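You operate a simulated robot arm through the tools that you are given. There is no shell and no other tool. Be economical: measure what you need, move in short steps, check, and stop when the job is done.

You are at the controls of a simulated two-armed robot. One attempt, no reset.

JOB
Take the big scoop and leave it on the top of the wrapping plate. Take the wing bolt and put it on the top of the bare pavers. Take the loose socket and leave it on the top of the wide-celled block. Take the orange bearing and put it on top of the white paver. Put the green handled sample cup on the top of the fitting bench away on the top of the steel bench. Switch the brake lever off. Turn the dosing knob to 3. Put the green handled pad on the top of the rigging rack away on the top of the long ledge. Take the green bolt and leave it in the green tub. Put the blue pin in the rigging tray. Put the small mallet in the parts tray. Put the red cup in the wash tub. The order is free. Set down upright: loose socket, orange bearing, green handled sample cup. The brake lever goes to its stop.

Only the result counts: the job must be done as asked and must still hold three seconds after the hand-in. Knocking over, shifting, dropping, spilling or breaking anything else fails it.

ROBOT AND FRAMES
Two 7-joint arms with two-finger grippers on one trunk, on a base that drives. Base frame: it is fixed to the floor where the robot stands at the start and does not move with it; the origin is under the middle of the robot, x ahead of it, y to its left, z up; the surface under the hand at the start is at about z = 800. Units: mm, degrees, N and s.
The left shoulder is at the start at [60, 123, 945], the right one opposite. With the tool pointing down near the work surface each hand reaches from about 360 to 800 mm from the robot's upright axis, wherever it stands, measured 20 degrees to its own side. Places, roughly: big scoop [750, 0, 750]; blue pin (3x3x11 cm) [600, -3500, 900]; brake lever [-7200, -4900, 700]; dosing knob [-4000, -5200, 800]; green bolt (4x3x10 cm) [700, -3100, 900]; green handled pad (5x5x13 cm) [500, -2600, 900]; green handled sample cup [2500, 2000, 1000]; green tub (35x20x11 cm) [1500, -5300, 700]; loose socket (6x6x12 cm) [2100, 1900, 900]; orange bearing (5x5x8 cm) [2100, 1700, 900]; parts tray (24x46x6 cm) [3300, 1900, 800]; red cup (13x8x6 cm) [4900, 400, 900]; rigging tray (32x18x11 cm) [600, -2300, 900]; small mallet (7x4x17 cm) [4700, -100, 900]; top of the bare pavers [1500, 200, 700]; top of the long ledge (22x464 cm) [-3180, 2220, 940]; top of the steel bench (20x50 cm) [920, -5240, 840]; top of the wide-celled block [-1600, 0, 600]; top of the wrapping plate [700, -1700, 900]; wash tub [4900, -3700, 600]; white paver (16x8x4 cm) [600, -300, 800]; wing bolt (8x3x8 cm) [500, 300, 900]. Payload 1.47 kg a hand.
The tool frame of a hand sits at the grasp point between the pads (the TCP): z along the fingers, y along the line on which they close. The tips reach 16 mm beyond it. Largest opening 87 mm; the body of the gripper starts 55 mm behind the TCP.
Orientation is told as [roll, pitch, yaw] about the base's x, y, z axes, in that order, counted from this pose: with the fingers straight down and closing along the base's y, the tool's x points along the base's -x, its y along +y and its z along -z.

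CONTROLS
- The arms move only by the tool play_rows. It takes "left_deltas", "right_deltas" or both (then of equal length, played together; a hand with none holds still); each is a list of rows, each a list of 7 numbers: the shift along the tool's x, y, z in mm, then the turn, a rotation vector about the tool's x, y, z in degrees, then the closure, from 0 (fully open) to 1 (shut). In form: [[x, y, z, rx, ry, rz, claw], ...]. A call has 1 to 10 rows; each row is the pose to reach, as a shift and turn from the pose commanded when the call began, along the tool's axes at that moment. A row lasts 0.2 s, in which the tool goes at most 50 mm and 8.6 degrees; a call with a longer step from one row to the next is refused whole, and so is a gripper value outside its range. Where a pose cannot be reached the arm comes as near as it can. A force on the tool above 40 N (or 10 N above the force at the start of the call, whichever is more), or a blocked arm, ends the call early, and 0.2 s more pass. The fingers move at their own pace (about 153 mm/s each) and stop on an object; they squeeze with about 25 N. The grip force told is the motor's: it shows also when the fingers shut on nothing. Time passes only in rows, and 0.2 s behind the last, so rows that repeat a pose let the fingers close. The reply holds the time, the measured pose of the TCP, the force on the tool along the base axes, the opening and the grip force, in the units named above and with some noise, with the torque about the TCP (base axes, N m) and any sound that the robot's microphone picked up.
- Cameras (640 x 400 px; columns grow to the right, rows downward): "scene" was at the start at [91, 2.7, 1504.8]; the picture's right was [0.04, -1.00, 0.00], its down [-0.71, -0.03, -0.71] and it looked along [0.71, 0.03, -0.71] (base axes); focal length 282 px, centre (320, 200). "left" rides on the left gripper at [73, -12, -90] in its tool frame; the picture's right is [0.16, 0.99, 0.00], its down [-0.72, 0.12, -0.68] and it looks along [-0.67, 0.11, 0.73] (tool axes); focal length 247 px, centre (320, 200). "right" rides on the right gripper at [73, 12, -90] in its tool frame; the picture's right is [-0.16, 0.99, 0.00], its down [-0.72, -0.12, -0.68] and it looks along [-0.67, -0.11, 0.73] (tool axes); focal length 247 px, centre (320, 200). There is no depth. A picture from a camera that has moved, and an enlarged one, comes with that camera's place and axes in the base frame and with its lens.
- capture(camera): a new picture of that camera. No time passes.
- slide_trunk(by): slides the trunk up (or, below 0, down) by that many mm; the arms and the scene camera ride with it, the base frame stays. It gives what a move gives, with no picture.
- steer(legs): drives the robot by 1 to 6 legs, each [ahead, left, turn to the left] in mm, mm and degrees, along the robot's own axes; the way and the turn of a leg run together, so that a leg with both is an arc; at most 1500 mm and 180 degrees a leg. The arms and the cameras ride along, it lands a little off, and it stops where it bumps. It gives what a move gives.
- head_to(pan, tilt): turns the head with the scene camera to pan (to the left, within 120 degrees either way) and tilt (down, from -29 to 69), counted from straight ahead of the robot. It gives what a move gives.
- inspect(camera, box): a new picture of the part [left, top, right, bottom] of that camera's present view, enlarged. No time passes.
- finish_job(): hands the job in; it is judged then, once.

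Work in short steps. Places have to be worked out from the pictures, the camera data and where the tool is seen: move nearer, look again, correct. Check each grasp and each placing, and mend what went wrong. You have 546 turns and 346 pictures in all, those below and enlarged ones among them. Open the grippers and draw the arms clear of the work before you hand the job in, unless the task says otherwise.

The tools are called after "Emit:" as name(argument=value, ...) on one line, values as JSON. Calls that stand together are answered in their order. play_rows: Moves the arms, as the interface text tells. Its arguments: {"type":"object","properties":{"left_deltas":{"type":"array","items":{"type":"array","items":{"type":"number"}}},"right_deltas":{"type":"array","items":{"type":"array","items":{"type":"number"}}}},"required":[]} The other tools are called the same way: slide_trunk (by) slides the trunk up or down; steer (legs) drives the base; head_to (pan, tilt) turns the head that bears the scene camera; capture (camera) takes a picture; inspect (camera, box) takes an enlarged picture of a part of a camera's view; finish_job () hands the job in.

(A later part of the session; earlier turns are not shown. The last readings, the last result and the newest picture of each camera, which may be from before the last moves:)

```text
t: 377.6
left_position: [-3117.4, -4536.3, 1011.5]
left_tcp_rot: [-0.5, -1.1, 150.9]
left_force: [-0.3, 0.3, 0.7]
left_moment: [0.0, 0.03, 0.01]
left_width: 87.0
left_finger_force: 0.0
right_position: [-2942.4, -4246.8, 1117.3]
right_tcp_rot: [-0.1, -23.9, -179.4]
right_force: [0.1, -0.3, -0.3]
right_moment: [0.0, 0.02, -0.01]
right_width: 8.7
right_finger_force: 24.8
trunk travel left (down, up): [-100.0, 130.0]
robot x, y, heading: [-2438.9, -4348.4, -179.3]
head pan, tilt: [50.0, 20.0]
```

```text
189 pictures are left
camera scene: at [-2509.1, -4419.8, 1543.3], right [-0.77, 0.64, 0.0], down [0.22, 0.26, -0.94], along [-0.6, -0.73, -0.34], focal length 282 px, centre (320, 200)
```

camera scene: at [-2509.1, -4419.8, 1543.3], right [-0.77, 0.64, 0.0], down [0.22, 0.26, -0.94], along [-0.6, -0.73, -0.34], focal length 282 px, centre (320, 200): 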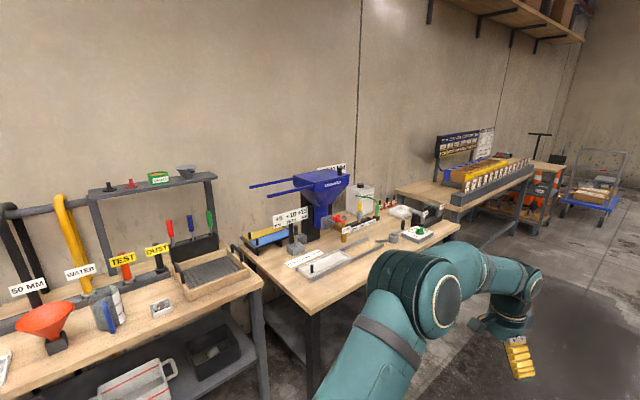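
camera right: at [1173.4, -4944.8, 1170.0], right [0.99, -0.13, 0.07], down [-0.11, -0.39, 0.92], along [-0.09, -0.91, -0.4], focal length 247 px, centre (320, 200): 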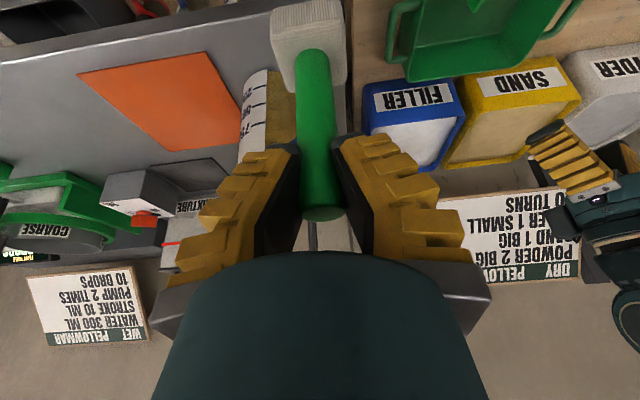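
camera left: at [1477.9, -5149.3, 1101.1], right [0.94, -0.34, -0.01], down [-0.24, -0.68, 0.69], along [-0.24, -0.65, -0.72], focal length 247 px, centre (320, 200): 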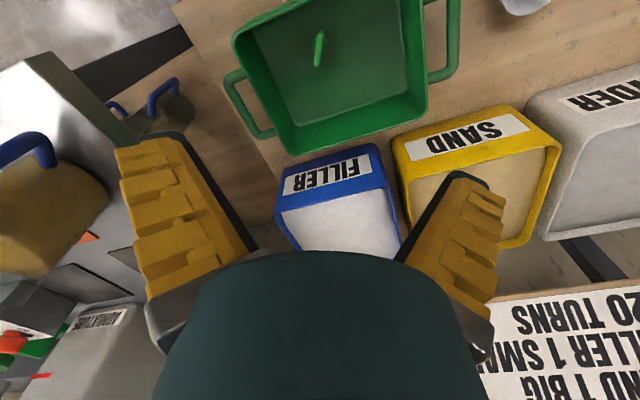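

The dosing knob should be on the bench with the blue hopper. Retract the left hand, drive ahead 1450 and turn to face the wall.

Emit:
play_rows(left_deltas=[[30, -16, -20, 0, 0, -5, 0], [60, -33, -40, 0, 0, -10, 0], [90, -50, -65, 0, 0, -15, 0], [120, -66, -90, 0, 0, -20, 0], [150, -82, -115, 0, 0, -24, 0], [175, -97, -140, 0, 0, -28, 0]])

Emit:
steer(legs=[[1450, 0, 0], [0, 0, 89]])

Emit:
head_to(pan=0, tilt=30)

Emit:
capture(camera="scene")

```text
t: 379.0
left_position: [-2915.2, -4537.5, 1148.3]
left_tcp_rot: [-1.0, -0.8, 178.8]
left_force: [0.1, -0.4, 0.0]
left_moment: [-0.03, -0.01, 0.01]
left_width: 87.1
left_finger_force: 0.0
right_position: [-2941.2, -4247.4, 1116.3]
right_tcp_rot: [0.0, -24.2, -179.5]
right_force: [-0.1, -0.8, -0.3]
right_moment: [0.01, -0.02, 0.0]
right_width: 8.6
right_finger_force: 25.0
trunk travel left (down, up): [-100.0, 130.0]
robot x, y, heading: [-2443.8, -4346.0, -179.1]
head pan, tilt: [50.0, 20.0]
```

```text
t: 390.0
left_position: [-3708.7, -4838.8, 1147.8]
left_tcp_rot: [-1.0, -0.7, -91.5]
left_force: [0.6, -0.7, -0.4]
left_moment: [-0.02, 0.01, 0.01]
left_width: 87.1
left_finger_force: 0.1
right_position: [-3998.5, -4863.1, 1116.3]
right_tcp_rot: [0.1, -24.0, -89.9]
right_force: [-0.6, -0.1, 0.0]
right_moment: [0.01, 0.0, 0.01]
right_width: 9.2
right_finger_force: 25.6
trunk travel left (down, up): [-100.0, 130.0]
robot x, y, heading: [-3895.7, -4357.8, -89.7]
head pan, tilt: [50.0, 20.0]
```

```text
t: 391.2
left_position: [-3709.1, -4837.9, 1148.3]
left_tcp_rot: [-1.1, -0.7, -91.6]
left_force: [1.0, -0.5, 0.6]
left_moment: [0.02, -0.01, 0.03]
left_width: 86.9
left_finger_force: 0.0
right_position: [-4000.0, -4863.7, 1117.1]
right_tcp_rot: [0.0, -24.0, -89.9]
right_force: [0.2, 0.3, -0.4]
right_moment: [0.03, 0.02, 0.04]
right_width: 9.4
right_finger_force: 24.6
trunk travel left (down, up): [-100.0, 130.0]
robot x, y, heading: [-3896.5, -4358.0, -90.2]
head pan, tilt: [0.0, 30.0]
```

```text
188 pictures are left
camera scene: at [-3896.0, -4462.8, 1527.3], right [-1.0, 0.0, 0.0], down [0.0, 0.5, -0.87], along [0.0, -0.87, -0.5], focal length 282 px, centre (320, 200)
```

scene: 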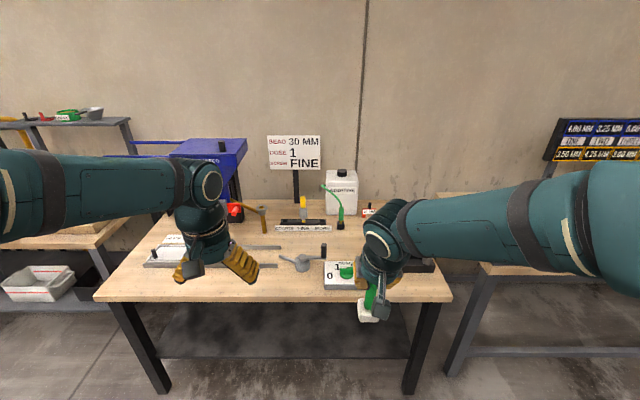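

The knob plate is at about [-3980,-5150]. Enlarge.

Emit:
inspect(camera="scene", box=[290, 230, 410, 310])

Emit:
capture(camera="left")

```text
5.00 times, centred on (350, 270) of scene
camera zoom: at [-3896.0, -4462.8, 1527.3], right [-1.0, 0.0, 0.0], down [0.0, 0.5, -0.87], along [0.0, -0.87, -0.5], focal length 1413 px, centre (170, -150)
```

zoom: 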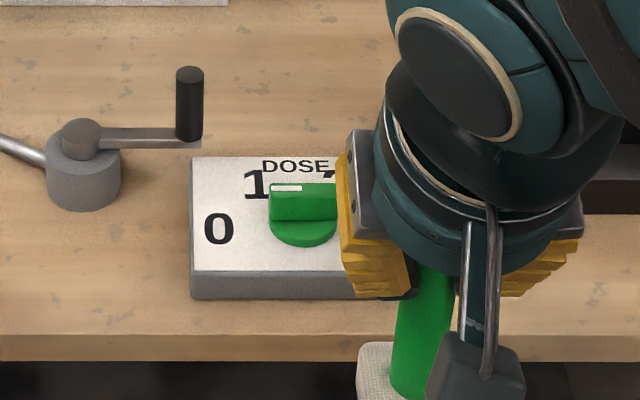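

```text
186 pictures are left
camera left: at [-3717.1, -4764.3, 1237.6], right [0.99, 0.13, -0.02], down [0.11, -0.72, 0.69], along [0.08, -0.68, -0.73], focal length 247 px, centre (320, 200)
```

left: 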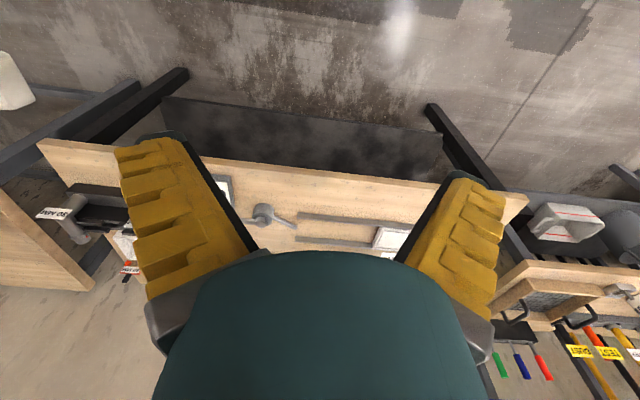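

Shift right 270 so the left hand serves the knob and the view is free.

Emit:
steer(legs=[[0, -270, 0], [120, 0, 0]])

Emit:
capture(camera="scene")

Emit:
capture(camera="left")

```text
t: 395.0
left_position: [-3978.3, -4961.0, 1147.9]
left_tcp_rot: [-1.0, -0.7, -91.6]
left_force: [-0.2, -0.2, -0.4]
left_moment: [0.06, -0.02, -0.03]
left_width: 86.9
left_finger_force: 0.0
right_position: [-4266.8, -4986.2, 1116.0]
right_tcp_rot: [-0.1, -24.0, -89.9]
right_force: [0.0, 0.8, -1.0]
right_moment: [0.02, -0.04, -0.01]
right_width: 9.0
right_finger_force: 25.3
trunk travel left (down, up): [-100.0, 130.0]
robot x, y, heading: [-4163.4, -4482.3, -90.1]
head pan, tilt: [0.0, 30.0]
```

```text
185 pictures are left
camera scene: at [-4164.2, -4585.5, 1527.1], right [-1.0, 0.0, 0.0], down [0.0, 0.5, -0.87], along [0.0, -0.87, -0.5], focal length 282 px, centre (320, 200)
```

scene: 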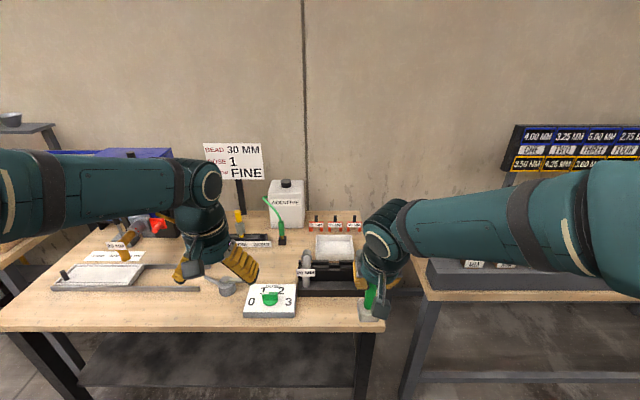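

```text
184 pictures are left
camera left: at [-3985.3, -4886.6, 1237.0], right [0.99, 0.13, -0.02], down [0.11, -0.72, 0.69], along [0.08, -0.68, -0.73], focal length 247 px, centre (320, 200)
```

left: 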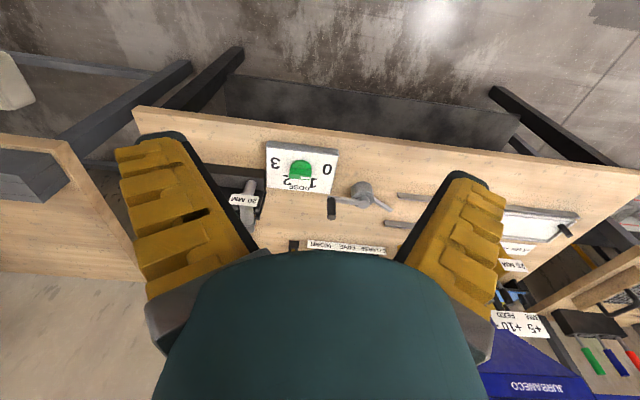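

Emit:
inspect(camera="scene", box=[225, 270, 315, 330])

Emit:
inspect(camera="left", box=[250, 130, 350, 200])

```text
6.67 times, centred on (270, 300) of scene
camera zoom: at [-4164.2, -4585.5, 1527.1], right [-1.0, 0.0, 0.0], down [0.0, 0.5, -0.87], along [0.0, -0.87, -0.5], focal length 1884 px, centre (653, -467)
```

zoom: 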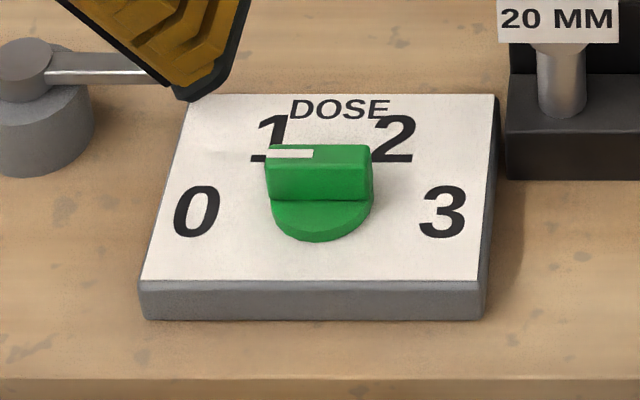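

```text
5.71 times, centred on (300, 165) of left
camera zoom: at [-3985.3, -4886.6, 1237.0], right [0.99, 0.13, -0.02], down [0.11, -0.72, 0.69], along [0.08, -0.68, -0.73], focal length 1411 px, centre (434, 400)
```

zoom: 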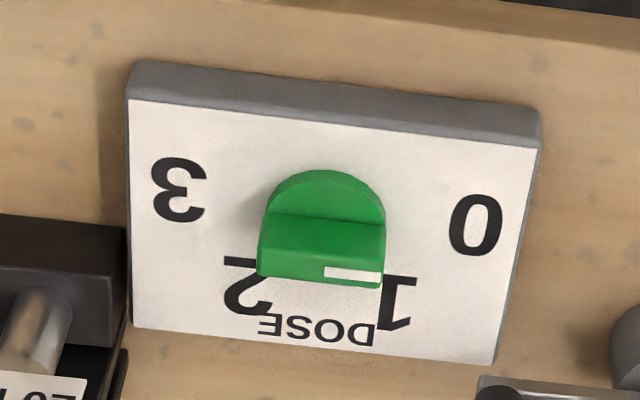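

The pointer (white mark) points left to 0; it must turn 180° clockwise (seen from above) to 3. Move the left hand closer for a precise look.

Emit:
play_rows(left_deltas=[[-40, -3, 20, 0, 0, 0, 0], [-80, -6, 45, 0, 0, 0, 0], [-120, -9, 75, 0, 0, 0, 0], [-160, -12, 105, 0, 0, 0, 0], [-175, -14, 145, 0, 0, 0, 0]])

Emit:
capture(camera="left")

Emit:
capture(camera="scene")

```text
t: 396.2
left_position: [-3998.5, -5136.5, 1005.8]
left_tcp_rot: [-1.0, -0.7, -91.7]
left_force: [0.1, 0.1, 0.4]
left_moment: [0.01, 0.01, -0.02]
left_width: 87.1
left_finger_force: 0.0
right_position: [-4267.8, -4985.1, 1116.6]
right_tcp_rot: [-0.1, -24.0, -89.9]
right_force: [0.3, -0.5, -1.1]
right_moment: [0.02, 0.02, 0.02]
right_width: 8.9
right_finger_force: 25.2
trunk travel left (down, up): [-100.0, 130.0]
robot x, y, heading: [-4160.4, -4484.1, -90.1]
head pan, tilt: [0.0, 30.0]
```

```text
181 pictures are left
camera left: at [-4006.1, -5062.4, 1095.3], right [0.99, 0.13, -0.02], down [0.11, -0.72, 0.69], along [0.08, -0.68, -0.73], focal length 247 px, centre (320, 200)
```

left: 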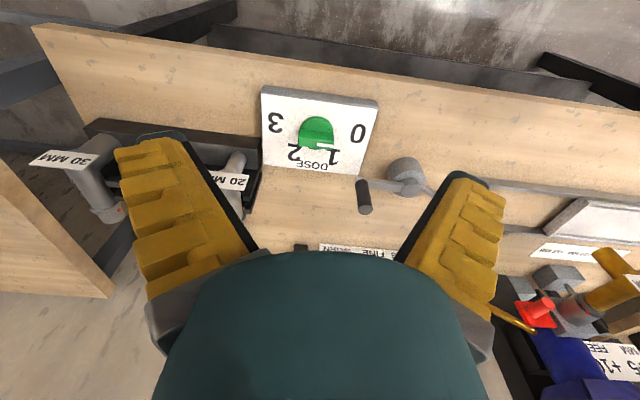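

```text
180 pictures are left
camera scene: at [-4164.2, -4584.6, 1527.2], right [-1.0, 0.0, 0.0], down [0.0, 0.5, -0.87], along [0.0, -0.87, -0.5], focal length 282 px, centre (320, 200)
```

scene: 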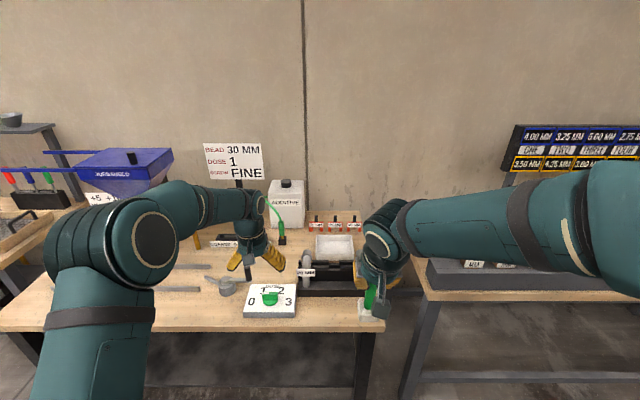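

Knob is about [-3995,-5200], top z≈845–855. Move over it and turn the hand so the fingers close across the bar (along y).

Emit:
play_rows(left_deltas=[[-10, 0, 0, 0, 0, -8.5, 0], [-20, 1, 0, 0, 0, -17, 0], [-30, 1, 0, 0, 0, -25.5, 0], [-40, 2, 0, 0, 0, -34, 0], [-50, 2, 0, 0, 0, -42.5, 0], [-56, 3, 10, 0, 0, -51, 0], [-61, 3, 25, 0, 0, -59.5, 0], [-61, 3, 40, 0, 0, -68, 0], [-61, 3, 50, 0, 0, -76.5, 0], [-61, 3, 60, 0, 0, -85, 0]])

Emit:
play_rows(left_deltas=[[0, 0, 0, 0, 0, -6.7, 0]])

Emit:
capture(camera="left")

Emit:
inspect(camera="scene", box=[210, 240, 330, 330])

```text
t: 398.4
left_position: [-3999.8, -5198.5, 944.8]
left_tcp_rot: [-0.7, 1.0, -6.5]
left_force: [0.2, 0.4, -0.2]
left_moment: [-0.01, -0.05, 0.0]
left_width: 87.2
left_finger_force: 0.1
right_position: [-4266.7, -4985.2, 1115.6]
right_tcp_rot: [0.0, -23.9, -89.9]
right_force: [0.1, 1.0, -0.5]
right_moment: [0.02, 0.0, 0.01]
right_width: 8.3
right_finger_force: 25.0
trunk travel left (down, up): [-100.0, 130.0]
robot x, y, heading: [-4162.4, -4482.4, -89.5]
head pan, tilt: [0.0, 30.0]
```

```text
t: 398.8
left_position: [-3997.9, -5199.0, 946.4]
left_tcp_rot: [-0.7, 1.0, 0.2]
left_force: [0.9, 0.1, 0.4]
left_moment: [0.0, 0.0, 0.02]
left_width: 87.0
left_finger_force: 0.0
right_position: [-4268.2, -4985.0, 1116.8]
right_tcp_rot: [0.0, -23.9, -89.9]
right_force: [-0.7, 0.2, -0.1]
right_moment: [0.02, 0.02, 0.0]
right_width: 8.5
right_finger_force: 24.9
trunk travel left (down, up): [-100.0, 130.0]
robot x, y, heading: [-4164.3, -4483.3, -90.0]
head pan, tilt: [0.0, 30.0]
```

```text
179 pictures are left
camera left: at [-4069.5, -5208.9, 1037.7], right [-0.16, 0.99, -0.01], down [0.74, 0.13, 0.67], along [0.66, 0.1, -0.75], focal length 247 px, centre (320, 200)
```

left: 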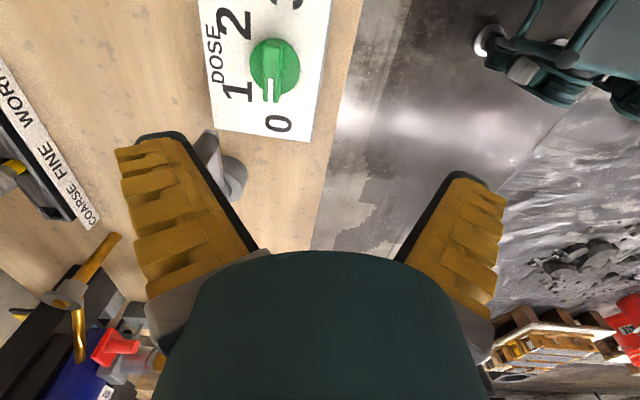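

```text
4.44 times, centred on (270, 285) of scene
camera zoom: at [-4164.3, -4583.8, 1527.3], right [-1.0, 0.0, 0.0], down [0.0, 0.5, -0.87], along [0.0, -0.87, -0.5], focal length 1256 px, centre (542, -178)
```

zoom: 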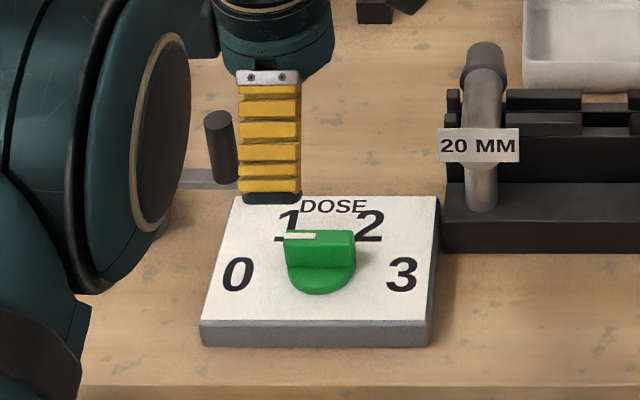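

Consistent fit puts the knob's top at z≈800, centre ≈[-4000,-5231]. Creep the base 80 ahead for reach, then re-centre.

Emit:
steer(legs=[[80, 0, 0]])

Emit:
play_rows(left_deltas=[[0, 24, 15, 0, 0, 0, 0], [0, 48, 30, 0, 0, 0, 0], [0, 48, 50, 0, 0, 0, 0]])

Emit:
capture(camera="left")

Emit:
capture(camera="scene")

```text
t: 399.9
left_position: [-3998.8, -5277.7, 945.6]
left_tcp_rot: [-0.6, 1.0, 0.0]
left_force: [0.2, -0.2, 0.0]
left_moment: [0.02, 0.02, -0.02]
left_width: 87.3
left_finger_force: 0.1
right_position: [-4268.4, -5064.9, 1115.2]
right_tcp_rot: [0.1, -24.0, -90.0]
right_force: [0.1, -0.5, -1.2]
right_moment: [0.01, 0.09, -0.03]
right_width: 8.6
right_finger_force: 25.2
trunk travel left (down, up): [-100.0, 130.0]
robot x, y, heading: [-4164.7, -4562.5, -89.8]
head pan, tilt: [0.0, 30.0]
```

```text
t: 400.7
left_position: [-4000.6, -5230.0, 894.9]
left_tcp_rot: [-0.6, 1.0, -0.1]
left_force: [0.6, -1.7, -0.1]
left_moment: [0.0, 0.03, 0.0]
left_width: 87.3
left_finger_force: 0.1
right_position: [-4268.7, -5064.7, 1116.2]
right_tcp_rot: [0.0, -24.0, -90.0]
right_force: [0.1, 0.3, -0.9]
right_moment: [0.01, 0.0, 0.0]
right_width: 8.7
right_finger_force: 24.7
trunk travel left (down, up): [-100.0, 130.0]
robot x, y, heading: [-4165.6, -4560.1, -90.1]
head pan, tilt: [0.0, 30.0]
```

```text
177 pictures are left
camera left: at [-4071.4, -5240.8, 986.6], right [-0.16, 0.99, -0.01], down [0.74, 0.12, 0.67], along [0.66, 0.1, -0.75], focal length 247 px, centre (320, 200)
```

left: 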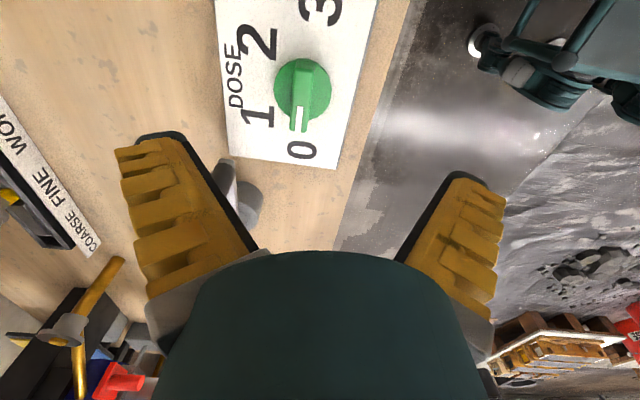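

```text
176 pictures are left
camera scene: at [-4164.2, -4664.0, 1527.2], right [-1.0, 0.0, 0.0], down [0.0, 0.5, -0.87], along [0.0, -0.87, -0.5], focal length 282 px, centre (320, 200)
```

scene: 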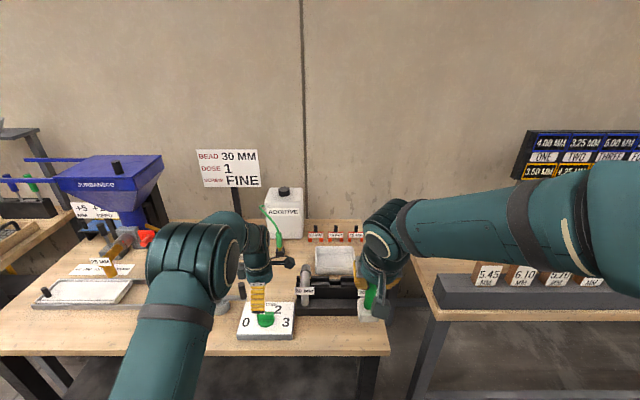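

Shift 14 mm, descend to z≈815 and look.

Emit:
play_rows(left_deltas=[[4, -14, 30, 0, 0, 0, 0.3], [4, -14, 60, 0, 0, 0, 0.3], [4, -14, 80, 0, 0, 0, 0.3]])

Emit:
capture(camera="left")

Emit:
inspect(camera="scene", box=[210, 270, 330, 350])

```text
t: 401.5
left_position: [-4005.9, -5246.1, 814.3]
left_tcp_rot: [-0.8, 0.9, 0.0]
left_force: [0.2, -0.1, -0.2]
left_moment: [-0.04, -0.02, -0.03]
left_width: 65.4
left_finger_force: 3.1
right_position: [-4268.2, -5065.3, 1116.0]
right_tcp_rot: [0.1, -23.9, -90.0]
right_force: [-0.2, 0.2, -0.8]
right_moment: [0.0, -0.02, 0.01]
right_width: 8.2
right_finger_force: 24.7
trunk travel left (down, up): [-100.0, 130.0]
robot x, y, heading: [-4163.7, -4561.0, -89.9]
head pan, tilt: [0.0, 30.0]
```

```text
175 pictures are left
camera left: at [-4076.8, -5256.5, 906.8], right [-0.16, 0.99, -0.01], down [0.74, 0.12, 0.67], along [0.66, 0.1, -0.75], focal length 247 px, centre (320, 200)
```

left: 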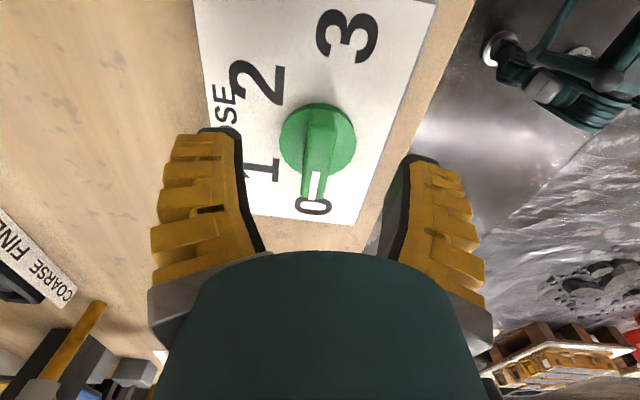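

```text
5.00 times, centred on (270, 310) of scene
camera zoom: at [-4164.2, -4663.9, 1527.2], right [-1.0, 0.0, 0.0], down [0.0, 0.5, -0.87], along [0.0, -0.87, -0.5], focal length 1413 px, centre (570, -350)
```

zoom: 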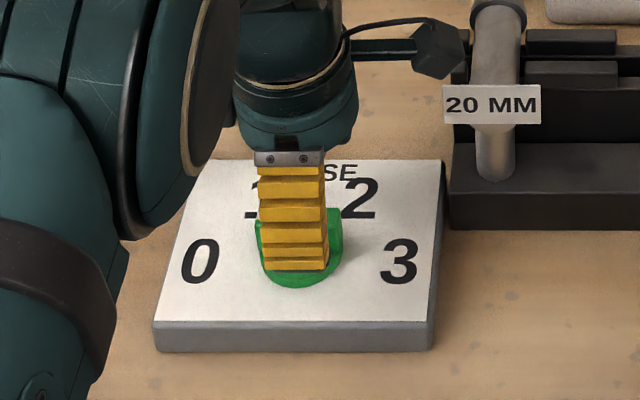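

Aligned; shift 6 mm along the bar and lower in small steps with partly closed fingers until contact.

Emit:
play_rows(left_deltas=[[6, 0, 4, 0, 0, 0, 0.55], [6, 0, 8, 0, 0, 0, 0.55], [6, 0, 12, 0, 0, 0, 0.55], [6, 0, 15, 0, 0, 0, 0.55]])

Emit:
capture(camera="left")

```text
t: 402.5
left_position: [-4010.8, -5245.2, 800.0]
left_tcp_rot: [-0.7, 0.9, 0.0]
left_force: [-0.5, -0.7, -0.7]
left_moment: [0.04, 0.0, 0.03]
left_width: 45.0
left_finger_force: 4.3
right_position: [-4267.4, -5063.8, 1116.3]
right_tcp_rot: [0.1, -24.0, -90.0]
right_force: [-0.7, -0.2, -1.0]
right_moment: [0.05, 0.03, 0.01]
right_width: 8.4
right_finger_force: 25.6
trunk travel left (down, up): [-100.0, 130.0]
robot x, y, heading: [-4161.8, -4560.6, -89.8]
head pan, tilt: [0.0, 30.0]
```

```text
173 pictures are left
camera left: at [-4082.6, -5256.0, 892.7], right [-0.16, 0.99, -0.01], down [0.74, 0.12, 0.67], along [0.66, 0.1, -0.75], focal length 247 px, centre (320, 200)
```

left: 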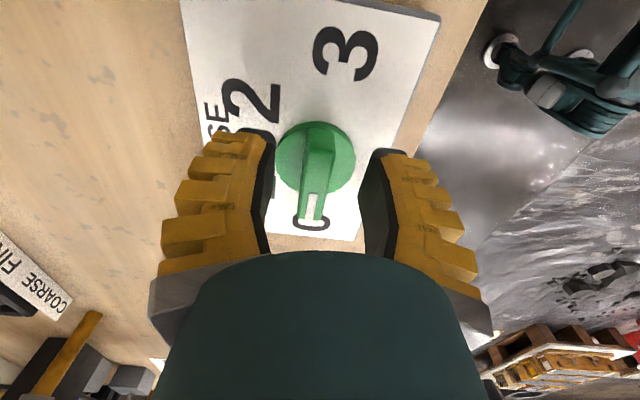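

Emit:
play_rows(left_deltas=[[0, 0, 4, 0, 0, 0, 0.55], [0, 0, 8, 0, 0, 0, 0.55], [0, 0, 12, 0, 0, 0, 0.55]])

Emit:
capture(camera="left")

Emit:
inspect(camera="scene", box=[210, 270, 330, 350])

```text
t: 403.3
left_position: [-4011.4, -5244.8, 789.1]
left_tcp_rot: [-0.8, 1.0, -0.1]
left_force: [0.0, -0.2, -0.3]
left_moment: [0.0, 0.03, 0.02]
left_width: 45.0
left_finger_force: 3.5
right_position: [-4268.4, -5063.9, 1116.5]
right_tcp_rot: [-0.1, -24.0, -90.0]
right_force: [0.8, -0.8, -0.9]
right_moment: [0.0, 0.0, 0.01]
right_width: 8.4
right_finger_force: 25.2
trunk travel left (down, up): [-100.0, 130.0]
robot x, y, heading: [-4159.2, -4561.9, -89.8]
head pan, tilt: [0.0, 30.0]
```

```text
172 pictures are left
camera left: at [-4082.6, -5256.4, 880.8], right [-0.16, 0.99, -0.01], down [0.74, 0.12, 0.67], along [0.66, 0.1, -0.75], focal length 247 px, centre (320, 200)
```

left: 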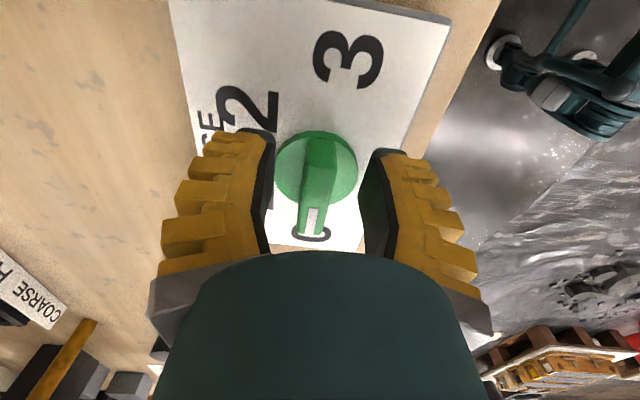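

```text
5.00 times, centred on (270, 310) of scene
camera zoom: at [-4164.2, -4663.3, 1527.3], right [-1.0, 0.0, 0.0], down [0.0, 0.5, -0.87], along [0.0, -0.87, -0.5], focal length 1413 px, centre (570, -350)
```

zoom: 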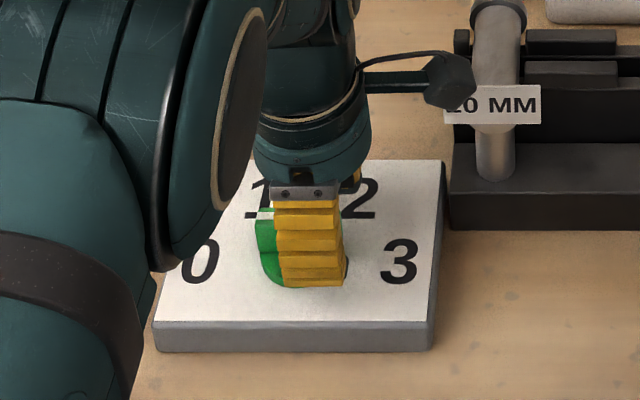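

Aligned. Lower a little more, feeling for contact.

Emit:
play_rows(left_deltas=[[0, 0, 3, 0, 0, 0, 0.6], [0, 0, 6, 0, 0, 0, 0.6], [0, 0, 8, 0, 0, 0, 0.6]])

```text
t: 404.1
left_position: [-4011.4, -5246.1, 779.4]
left_tcp_rot: [-0.7, 1.0, 0.0]
left_force: [-1.2, 0.5, -0.1]
left_moment: [0.03, -0.02, 0.03]
left_width: 40.7
left_finger_force: 4.4
right_position: [-4267.4, -5064.5, 1114.9]
right_tcp_rot: [-0.1, -24.0, -90.0]
right_force: [-0.2, 0.2, -0.8]
right_moment: [0.02, 0.02, 0.01]
right_width: 8.2
right_finger_force: 24.6
trunk travel left (down, up): [-100.0, 130.0]
robot x, y, heading: [-4168.9, -4560.8, -90.2]
head pan, tilt: [0.0, 30.0]
```

Close on the bar and check.

Emit:
play_rows(left_deltas=[[0, 0, 0, 0, 0, 0, 0.8], [0, 0, 0, 0, 0, 0, 1], [0, 0, 0, 0, 0, 0, 1]])

Emit:
capture(camera="left")

```text
t: 404.9
left_position: [-4012.7, -5244.9, 782.6]
left_tcp_rot: [-0.7, 1.1, 0.1]
left_force: [1.8, 1.4, 9.5]
left_moment: [0.01, 0.22, 0.0]
left_width: 9.9
left_finger_force: 29.8
right_position: [-4267.9, -5063.1, 1118.0]
right_tcp_rot: [0.0, -24.1, -89.9]
right_force: [-0.5, 0.2, -1.1]
right_moment: [-0.03, -0.04, -0.01]
right_width: 8.4
right_finger_force: 24.6
trunk travel left (down, up): [-100.0, 130.0]
robot x, y, heading: [-4163.5, -4558.7, -90.0]
head pan, tilt: [0.0, 30.0]
```

```text
170 pictures are left
camera left: at [-4083.1, -5256.3, 874.3], right [-0.16, 0.99, -0.01], down [0.74, 0.13, 0.67], along [0.66, 0.1, -0.75], focal length 247 px, centre (320, 200)
```

left: 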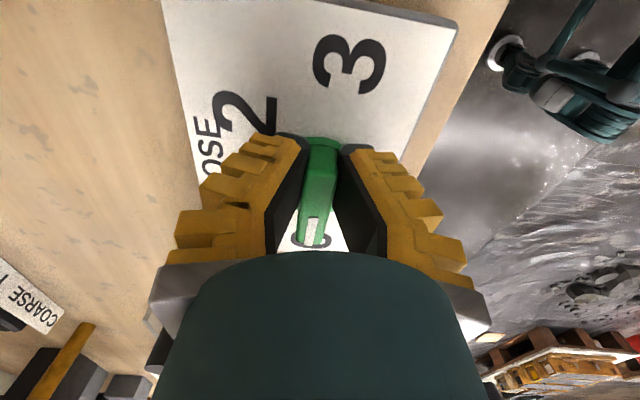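

Bar gripped. Turn clockwise (rz +) by 80° first.

Emit:
play_rows(left_deltas=[[0, 0, -2, 0, 0, 8, 1], [0, 0, -2, 0, 0, 16, 1], [0, 0, -2, 0, 0, 24, 1], [0, 0, -2, 0, 0, 32, 1], [0, 0, -2, 0, 0, 40, 1], [0, 0, -2, 0, 0, 48, 1], [0, 0, -2, 0, 0, 56, 1], [0, 0, -2, 0, 0, 64, 1], [0, 0, -2, 0, 0, 72, 1], [0, 0, -2, 0, 0, 80, 1]])

Emit:
capture(camera="left")

```text
t: 405.9
left_position: [-4011.0, -5237.2, 781.9]
left_tcp_rot: [-0.3, 1.0, -32.0]
left_force: [0.6, 19.0, 14.9]
left_moment: [0.05, -0.25, 0.38]
left_width: 10.9
left_finger_force: 30.0
right_position: [-4267.0, -5061.3, 1117.3]
right_tcp_rot: [0.1, -24.1, -90.1]
right_force: [-0.6, -0.7, -1.6]
right_moment: [0.02, 0.0, 0.04]
right_width: 8.5
right_finger_force: 25.4
trunk travel left (down, up): [-100.0, 130.0]
robot x, y, heading: [-4159.9, -4561.7, -89.8]
head pan, tilt: [0.0, 30.0]
stopped in row 5 (left hand): the force on the tool passed its limit at 42 N (the readings are from after the stop); the commanded pose is now the measured one
```

```text
169 pictures are left
camera left: at [-4078.1, -5210.1, 874.2], right [0.39, 0.92, 0.0], down [0.69, -0.29, 0.67], along [0.61, -0.26, -0.74], focal length 247 px, centre (320, 200)
```

left: 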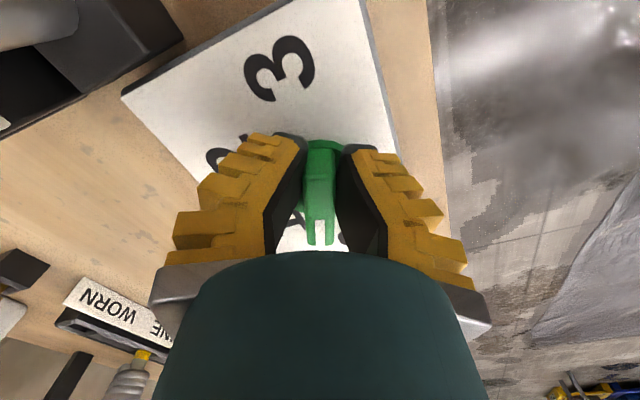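

It turned 32° with the knob, but the TCP is off the axis by ~15 mm along the bar (axis ≈[-3998,-5245]). Open a little, shift, re-close.

Emit:
play_rows(left_deltas=[[0, 0, -2, 0, 0, 0, 0.75], [0, 0, -2, 0, 0, 0, 0.7], [-8, 0, -2, 0, 0, 0, 0.7], [-15, 0, -2, 0, 0, 0, 0.7], [-15, 0, -2, 0, 0, 0, 1], [-15, 0, -2, 0, 0, 0, 1]])

Emit:
capture(camera="left")

```text
t: 407.3
left_position: [-3994.7, -5245.7, 782.2]
left_tcp_rot: [-0.3, 1.0, -31.8]
left_force: [15.0, 27.2, 7.4]
left_moment: [0.53, 0.21, 0.02]
left_width: 7.8
left_finger_force: 30.2
right_position: [-4265.5, -5060.4, 1117.7]
right_tcp_rot: [0.0, -24.1, -89.8]
right_force: [0.4, 0.3, -0.4]
right_moment: [0.01, -0.04, -0.05]
right_width: 8.0
right_finger_force: 25.0
trunk travel left (down, up): [-100.0, 130.0]
robot x, y, heading: [-4163.7, -4560.8, -89.7]
head pan, tilt: [0.0, 30.0]
```

```text
168 pictures are left
camera left: at [-4062.1, -5217.5, 873.8], right [0.39, 0.92, 0.0], down [0.69, -0.29, 0.67], along [0.61, -0.26, -0.74], focal length 247 px, centre (320, 200)
```

left: 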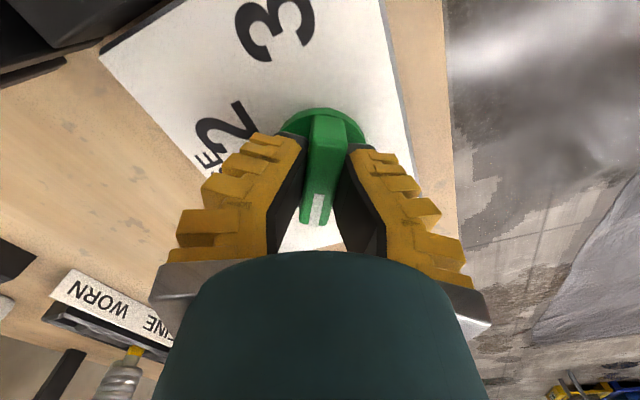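

Lateral force shows I'm still off-centre. Open, rise 25 mm and measure the knob from the camera.

Emit:
play_rows(left_deltas=[[0, 0, 0, 0, 0, 0, 0.6], [0, 0, 0, 0, 0, 0, 0.5], [0, 0, -15, 0, 0, 0, 0.5], [0, 0, -30, 0, 0, 0, 0.5]])

Emit:
capture(camera="left")

Emit:
inspect(camera="left", box=[240, 40, 400, 260])

```text
t: 408.3
left_position: [-3999.9, -5250.1, 812.4]
left_tcp_rot: [-0.5, 1.0, -32.0]
left_force: [0.1, -0.2, 0.4]
left_moment: [0.0, 0.05, 0.02]
left_width: 49.0
left_finger_force: 3.9
right_position: [-4267.9, -5063.5, 1116.3]
right_tcp_rot: [0.1, -24.0, -89.9]
right_force: [-0.1, -0.6, -0.6]
right_moment: [0.0, 0.01, 0.01]
right_width: 8.3
right_finger_force: 25.3
trunk travel left (down, up): [-100.0, 130.0]
robot x, y, heading: [-4164.7, -4564.6, -89.8]
head pan, tilt: [0.0, 30.0]
```

```text
167 pictures are left
camera left: at [-4065.3, -5220.9, 903.9], right [0.39, 0.92, -0.01], down [0.69, -0.29, 0.67], along [0.61, -0.26, -0.74], focal length 247 px, centre (320, 200)
```

left: 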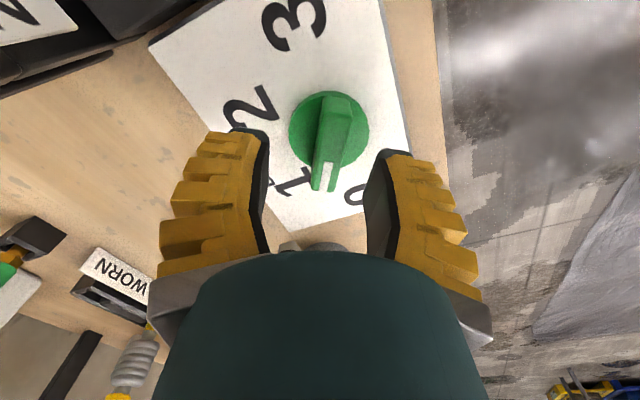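

```text
1.82 times, centred on (320, 150) of left
camera zoom: at [-4065.3, -5220.9, 903.9], right [0.39, 0.92, -0.01], down [0.69, -0.29, 0.67], along [0.61, -0.26, -0.74], focal length 449 px, centre (320, 291)
```

zoom: 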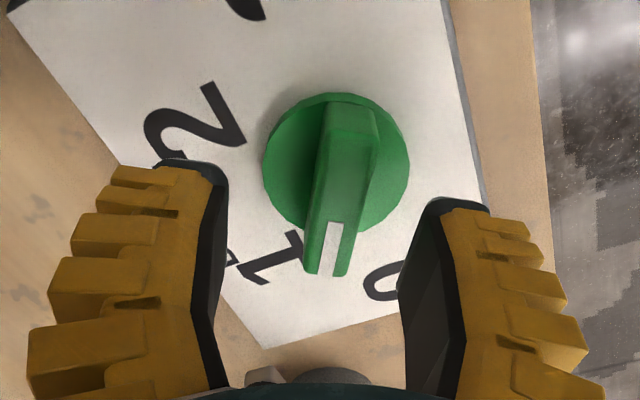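

Axis is at tool offset (+9.5,+3.8) → ≈[-4006,-5242]. Re-centre, lower, close.

Emit:
play_rows(left_deltas=[[9.5, 4, 0, 0, 0, 0, 0.5], [9.5, 4, 15, 0, 0, 0, 0.6], [9.5, 4, 29, 0, 0, 0, 0.6], [9.5, 4, 29, 0, 0, 0, 0.8], [9.5, 4, 29, 0, 0, 0, 1], [9.5, 4, 29, 0, 0, 0, 1]])

Emit:
capture(camera="left")

```text
t: 409.7
left_position: [-4004.1, -5240.2, 784.1]
left_tcp_rot: [-0.5, 0.9, -32.0]
left_force: [4.7, 11.1, 9.5]
left_moment: [0.43, 0.48, 0.11]
left_width: 9.6
left_finger_force: 30.0
right_position: [-4267.2, -5062.3, 1117.5]
right_tcp_rot: [0.0, -24.2, -90.1]
right_force: [0.3, -0.1, -1.2]
right_moment: [0.0, 0.0, 0.04]
right_width: 8.1
right_finger_force: 24.2
trunk travel left (down, up): [-100.0, 130.0]
robot x, y, heading: [-4166.8, -4561.9, -90.2]
head pan, tilt: [0.0, 30.0]
```

```text
165 pictures are left
camera left: at [-4070.3, -5211.5, 875.9], right [0.39, 0.92, -0.01], down [0.69, -0.29, 0.67], along [0.61, -0.26, -0.74], focal length 247 px, centre (320, 200)
```

left: 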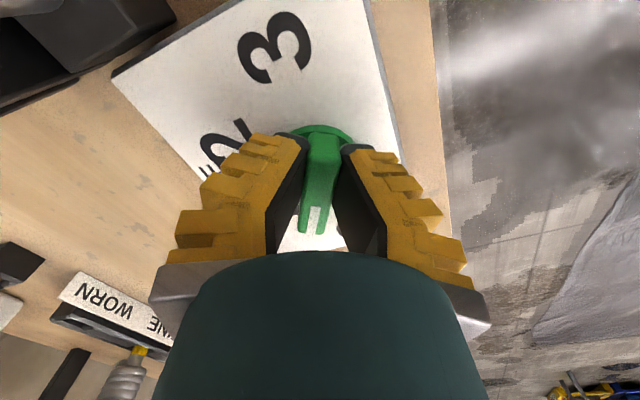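

Better (12 N side force). Add +2 mm sideways, -2 mm height, and rotate further.

Emit:
play_rows(left_deltas=[[0, 2, -2, 0, 0, 7, 1], [0, 2, -2, 0, 0, 14, 1], [0, 2, -2, 0, 0, 21, 1], [0, 2, -2, 0, 0, 28, 1], [0, 2, -2, 0, 0, 35, 1], [0, 2, -2, 0, 0, 42, 1], [0, 2, -2, 0, 0, 49, 1], [0, 2, -2, 0, 0, 56, 1]])

Emit:
capture(camera="left")

```text
t: 411.3
left_position: [-3996.7, -5235.6, 783.4]
left_tcp_rot: [-0.4, 0.6, -77.7]
left_force: [5.9, 6.9, 5.3]
left_moment: [0.66, 0.12, 0.08]
left_width: 8.5
left_finger_force: 30.0
right_position: [-4266.2, -5062.6, 1117.0]
right_tcp_rot: [0.2, -24.1, -89.9]
right_force: [0.6, -0.1, -0.8]
right_moment: [0.0, -0.04, 0.03]
right_width: 8.2
right_finger_force: 25.2
trunk travel left (down, up): [-100.0, 130.0]
robot x, y, heading: [-4160.6, -4560.1, -89.6]
head pan, tilt: [0.0, 30.0]
stopped in row 7 (left hand): the force on the tool passed its limit at 40 N (the readings are from after the stop); the commanded pose is now the measured one
```

```text
164 pictures are left
camera left: at [-4023.0, -5168.5, 876.1], right [0.93, 0.37, 0.0], down [0.27, -0.69, 0.67], along [0.24, -0.63, -0.74], focal length 247 px, centre (320, 200)
```

left: 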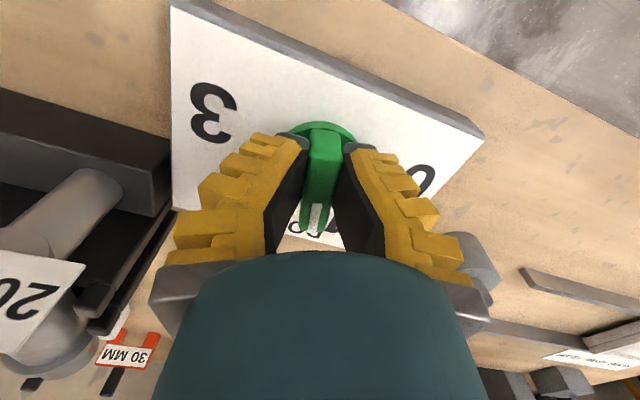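

Now at 78°. Open, rise and re-measure the axis.

Emit:
play_rows(left_deltas=[[0, 0, 0, 0, 0, 0, 0.6], [0, 0, 0, 0, 0, 0, 0.5], [0, 0, -15, 0, 0, 0, 0.5], [0, 0, -30, 0, 0, 0, 0.5]])

Emit:
inspect(camera="left", box=[240, 40, 400, 260])

```text
t: 412.3
left_position: [-3998.2, -5237.4, 813.9]
left_tcp_rot: [-0.6, 0.5, -77.8]
left_force: [0.1, 0.2, -0.6]
left_moment: [-0.01, 0.02, -0.01]
left_width: 49.1
left_finger_force: 3.5
right_position: [-4266.4, -5063.4, 1116.3]
right_tcp_rot: [0.0, -24.0, -90.0]
right_force: [0.1, -0.6, -0.2]
right_moment: [-0.01, 0.02, 0.0]
right_width: 7.9
right_finger_force: 24.6
trunk travel left (down, up): [-100.0, 130.0]
robot x, y, heading: [-4163.4, -4560.8, -89.8]
head pan, tilt: [0.0, 30.0]
```

```text
1.82 times, centred on (320, 150) of left
camera zoom: at [-4023.8, -5169.6, 905.4], right [0.93, 0.36, -0.01], down [0.27, -0.69, 0.67], along [0.24, -0.63, -0.74], focal length 449 px, centre (320, 291)
```

zoom: 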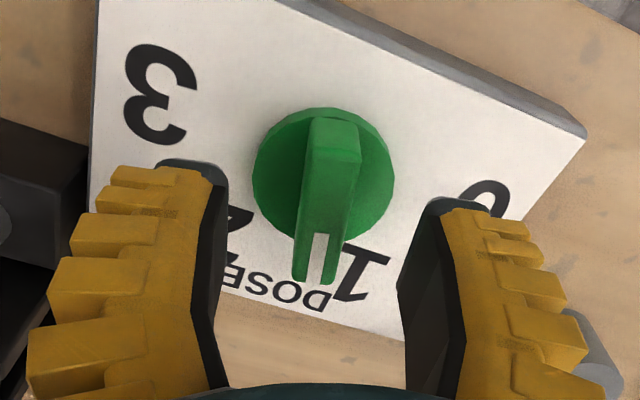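

Axis offset is now only (+2.8,+1.2). Re-centre, grip and rotate on; also check the plate hasn't slid.

Emit:
play_rows(left_deltas=[[3, 1, 0, 0, 0, 0, 0.5], [3, 1, 15, 0, 0, 0, 0.6], [3, 1, 28, 0, 0, 0, 0.6], [3, 1, 28, 0, 0, 0, 0.8], [3, 1, 28, 0, 0, 0, 1], [3, 1, 28, 0, 0, 0, 1]])

Emit:
inspect(camera="scene", box=[210, 270, 330, 350])

```text
t: 413.7
left_position: [-3997.5, -5234.7, 786.6]
left_tcp_rot: [-0.5, 0.4, -77.7]
left_force: [6.3, 2.3, 9.0]
left_moment: [0.54, 0.05, 0.12]
left_width: 9.1
left_finger_force: 29.8
right_position: [-4266.8, -5062.9, 1116.6]
right_tcp_rot: [0.1, -24.1, -89.8]
right_force: [0.8, 0.3, -0.8]
right_moment: [0.0, -0.04, 0.03]
right_width: 8.1
right_finger_force: 24.9
trunk travel left (down, up): [-100.0, 130.0]
robot x, y, heading: [-4163.0, -4562.2, -90.0]
head pan, tilt: [0.0, 30.0]
```

```text
5.00 times, centred on (270, 310) of scene
camera zoom: at [-4163.2, -4661.4, 1527.4], right [-1.0, 0.0, 0.0], down [0.0, 0.5, -0.87], along [0.0, -0.87, -0.5], focal length 1413 px, centre (570, -350)
```

zoom: 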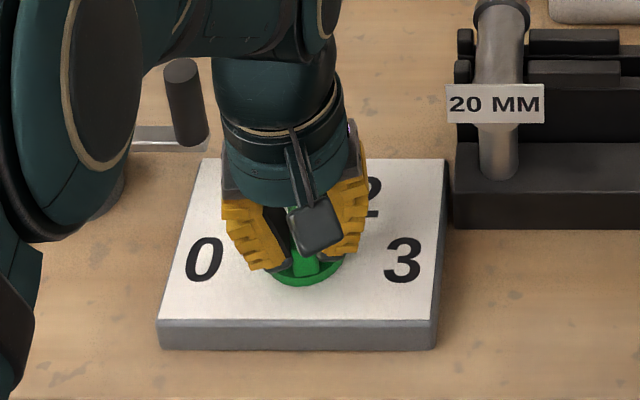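

Plate is in place. Continue rotating.

Emit:
play_rows(left_deltas=[[0, 1, -2, 0, 0, 7, 1], [0, 1, -2, 0, 0, 14, 1], [0, 1, -2, 0, 0, 21, 1], [0, 1, -2, 0, 0, 28, 1], [0, 1, -2, 0, 0, 35, 1], [0, 1, -2, 0, 0, 42, 1], [0, 1, -2, 0, 0, 49, 1], [0, 1, -2, 0, 0, 56, 1], [0, 1, -2, 0, 0, 63, 1]])

Emit:
capture(camera="left")

```text
t: 415.3
left_position: [-3986.8, -5236.6, 789.1]
left_tcp_rot: [-0.2, 0.1, -125.4]
left_force: [8.2, -4.8, -0.5]
left_moment: [-0.18, 0.09, 0.21]
left_width: 6.2
left_finger_force: 29.5
right_position: [-4267.2, -5064.3, 1115.7]
right_tcp_rot: [0.1, -24.0, -89.7]
right_force: [-0.6, -0.3, -0.8]
right_moment: [-0.04, -0.04, 0.0]
right_width: 8.1
right_finger_force: 24.9
trunk travel left (down, up): [-100.0, 130.0]
robot x, y, heading: [-4164.6, -4559.2, -89.6]
head pan, tilt: [0.0, 30.0]
stopped in row 8 (left hand): the force on the tool passed its limit at 41 N (the readings are from after the stop); the commanded pose is now the measured one
```

```text
161 pictures are left
camera left: at [-3954.6, -5170.1, 878.9], right [0.9, -0.45, 0.0], down [-0.33, -0.66, 0.68], along [-0.3, -0.61, -0.73], focal length 247 px, centre (320, 200)
```

left: 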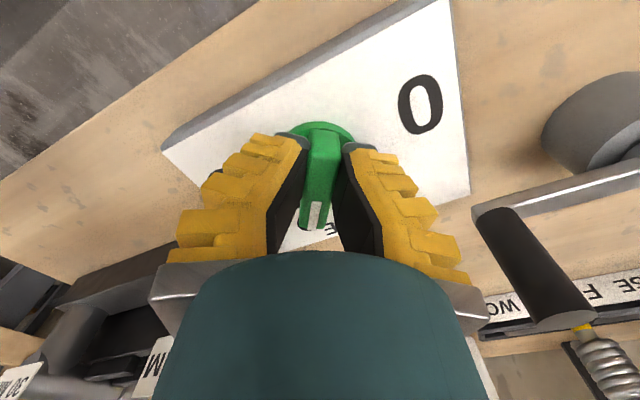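

At ≈125° (label 2). Repeat: open, rise, measure.

Emit:
play_rows(left_deltas=[[0, 0, 0, 0, 0, 0, 0.6], [0, 0, 0, 0, 0, 0, 0.5], [0, 0, -15, 0, 0, 0, 0.5], [0, 0, -30, 0, 0, 0, 0.5]])

Emit:
inspect(camera="left", box=[240, 40, 400, 260])

```text
t: 416.3
left_position: [-3989.1, -5235.2, 817.7]
left_tcp_rot: [-0.2, 0.0, -125.6]
left_force: [-0.1, 0.3, -0.3]
left_moment: [-0.03, -0.03, 0.01]
left_width: 49.2
left_finger_force: 3.4
right_position: [-4265.7, -5063.8, 1116.4]
right_tcp_rot: [0.0, -24.0, -89.8]
right_force: [-0.5, 0.4, 0.0]
right_moment: [-0.01, 0.0, -0.02]
right_width: 8.0
right_finger_force: 24.6
trunk travel left (down, up): [-100.0, 130.0]
robot x, y, heading: [-4164.7, -4563.6, -89.9]
head pan, tilt: [0.0, 30.0]
```

```text
1.82 times, centred on (320, 150) of left
camera zoom: at [-3956.2, -5169.5, 909.5], right [0.89, -0.45, 0.0], down [-0.33, -0.66, 0.68], along [-0.31, -0.61, -0.73], focal length 449 px, centre (320, 291)
```

zoom: 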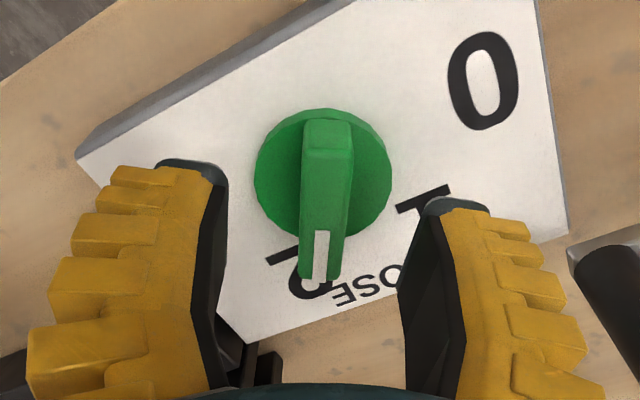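

Nearly centred. Re-grip and rotate the last ~55°.

Emit:
play_rows(left_deltas=[[0, 1.5, 15, 0, 0, 0, 0.5], [0, 1.5, 30, 0, 0, 0, 0.6], [0, 1.5, 30, 0, 0, 0, 0.8], [0, 1.5, 30, 0, 0, 0, 1], [0, 1.5, 30, 0, 0, 0, 1]])

Emit:
play_rows(left_deltas=[[0, 1, -1, 0, 0, 7, 1], [0, 1, -1, 0, 0, 14, 1], [0, 1, -1, 0, 0, 21, 1], [0, 1, -1, 0, 0, 28, 1], [0, 1, -1, 0, 0, 35, 1], [0, 1, -1, 0, 0, 42, 1], [0, 1, -1, 0, 0, 49, 1], [0, 1, -1, 0, 0, 55, 1]])

Emit:
capture(camera="left")

```text
t: 417.5
left_position: [-3986.7, -5237.3, 789.8]
left_tcp_rot: [-0.1, -0.1, -125.7]
left_force: [4.9, -2.7, 9.0]
left_moment: [0.22, -0.23, 0.18]
left_width: 9.2
left_finger_force: 29.5
right_position: [-4265.7, -5063.5, 1116.9]
right_tcp_rot: [0.0, -24.0, -89.8]
right_force: [0.0, 1.2, -1.0]
right_moment: [0.02, 0.0, -0.03]
right_width: 8.1
right_finger_force: 24.6
trunk travel left (down, up): [-100.0, 130.0]
robot x, y, heading: [-4164.5, -4562.2, -89.7]
head pan, tilt: [0.0, 30.0]
```

```text
t: 418.8
left_position: [-3983.6, -5242.2, 792.0]
left_tcp_rot: [0.6, -0.1, -162.2]
left_force: [3.1, -8.9, -3.6]
left_moment: [-0.23, 0.45, 0.14]
left_width: 5.9
left_finger_force: 30.2
right_position: [-4265.3, -5064.3, 1116.4]
right_tcp_rot: [0.0, -23.9, -89.8]
right_force: [0.1, -0.8, -0.8]
right_moment: [0.02, -0.03, 0.03]
right_width: 8.1
right_finger_force: 25.5
trunk travel left (down, up): [-100.0, 130.0]
robot x, y, heading: [-4159.7, -4561.5, -90.1]
head pan, tilt: [0.0, 30.0]
stopped in row 6 (left hand): the force on the tool passed its limit at 41 N (the readings are from after the stop); the commanded pose is now the measured one
```

```text
159 pictures are left
camera left: at [-3917.3, -5207.9, 881.5], right [0.45, -0.89, 0.01], down [-0.65, -0.32, 0.68], along [-0.61, -0.31, -0.73], focal length 247 px, centre (320, 200)
```

left: 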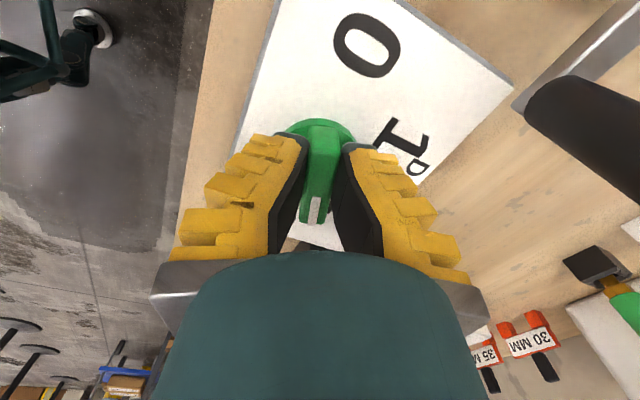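

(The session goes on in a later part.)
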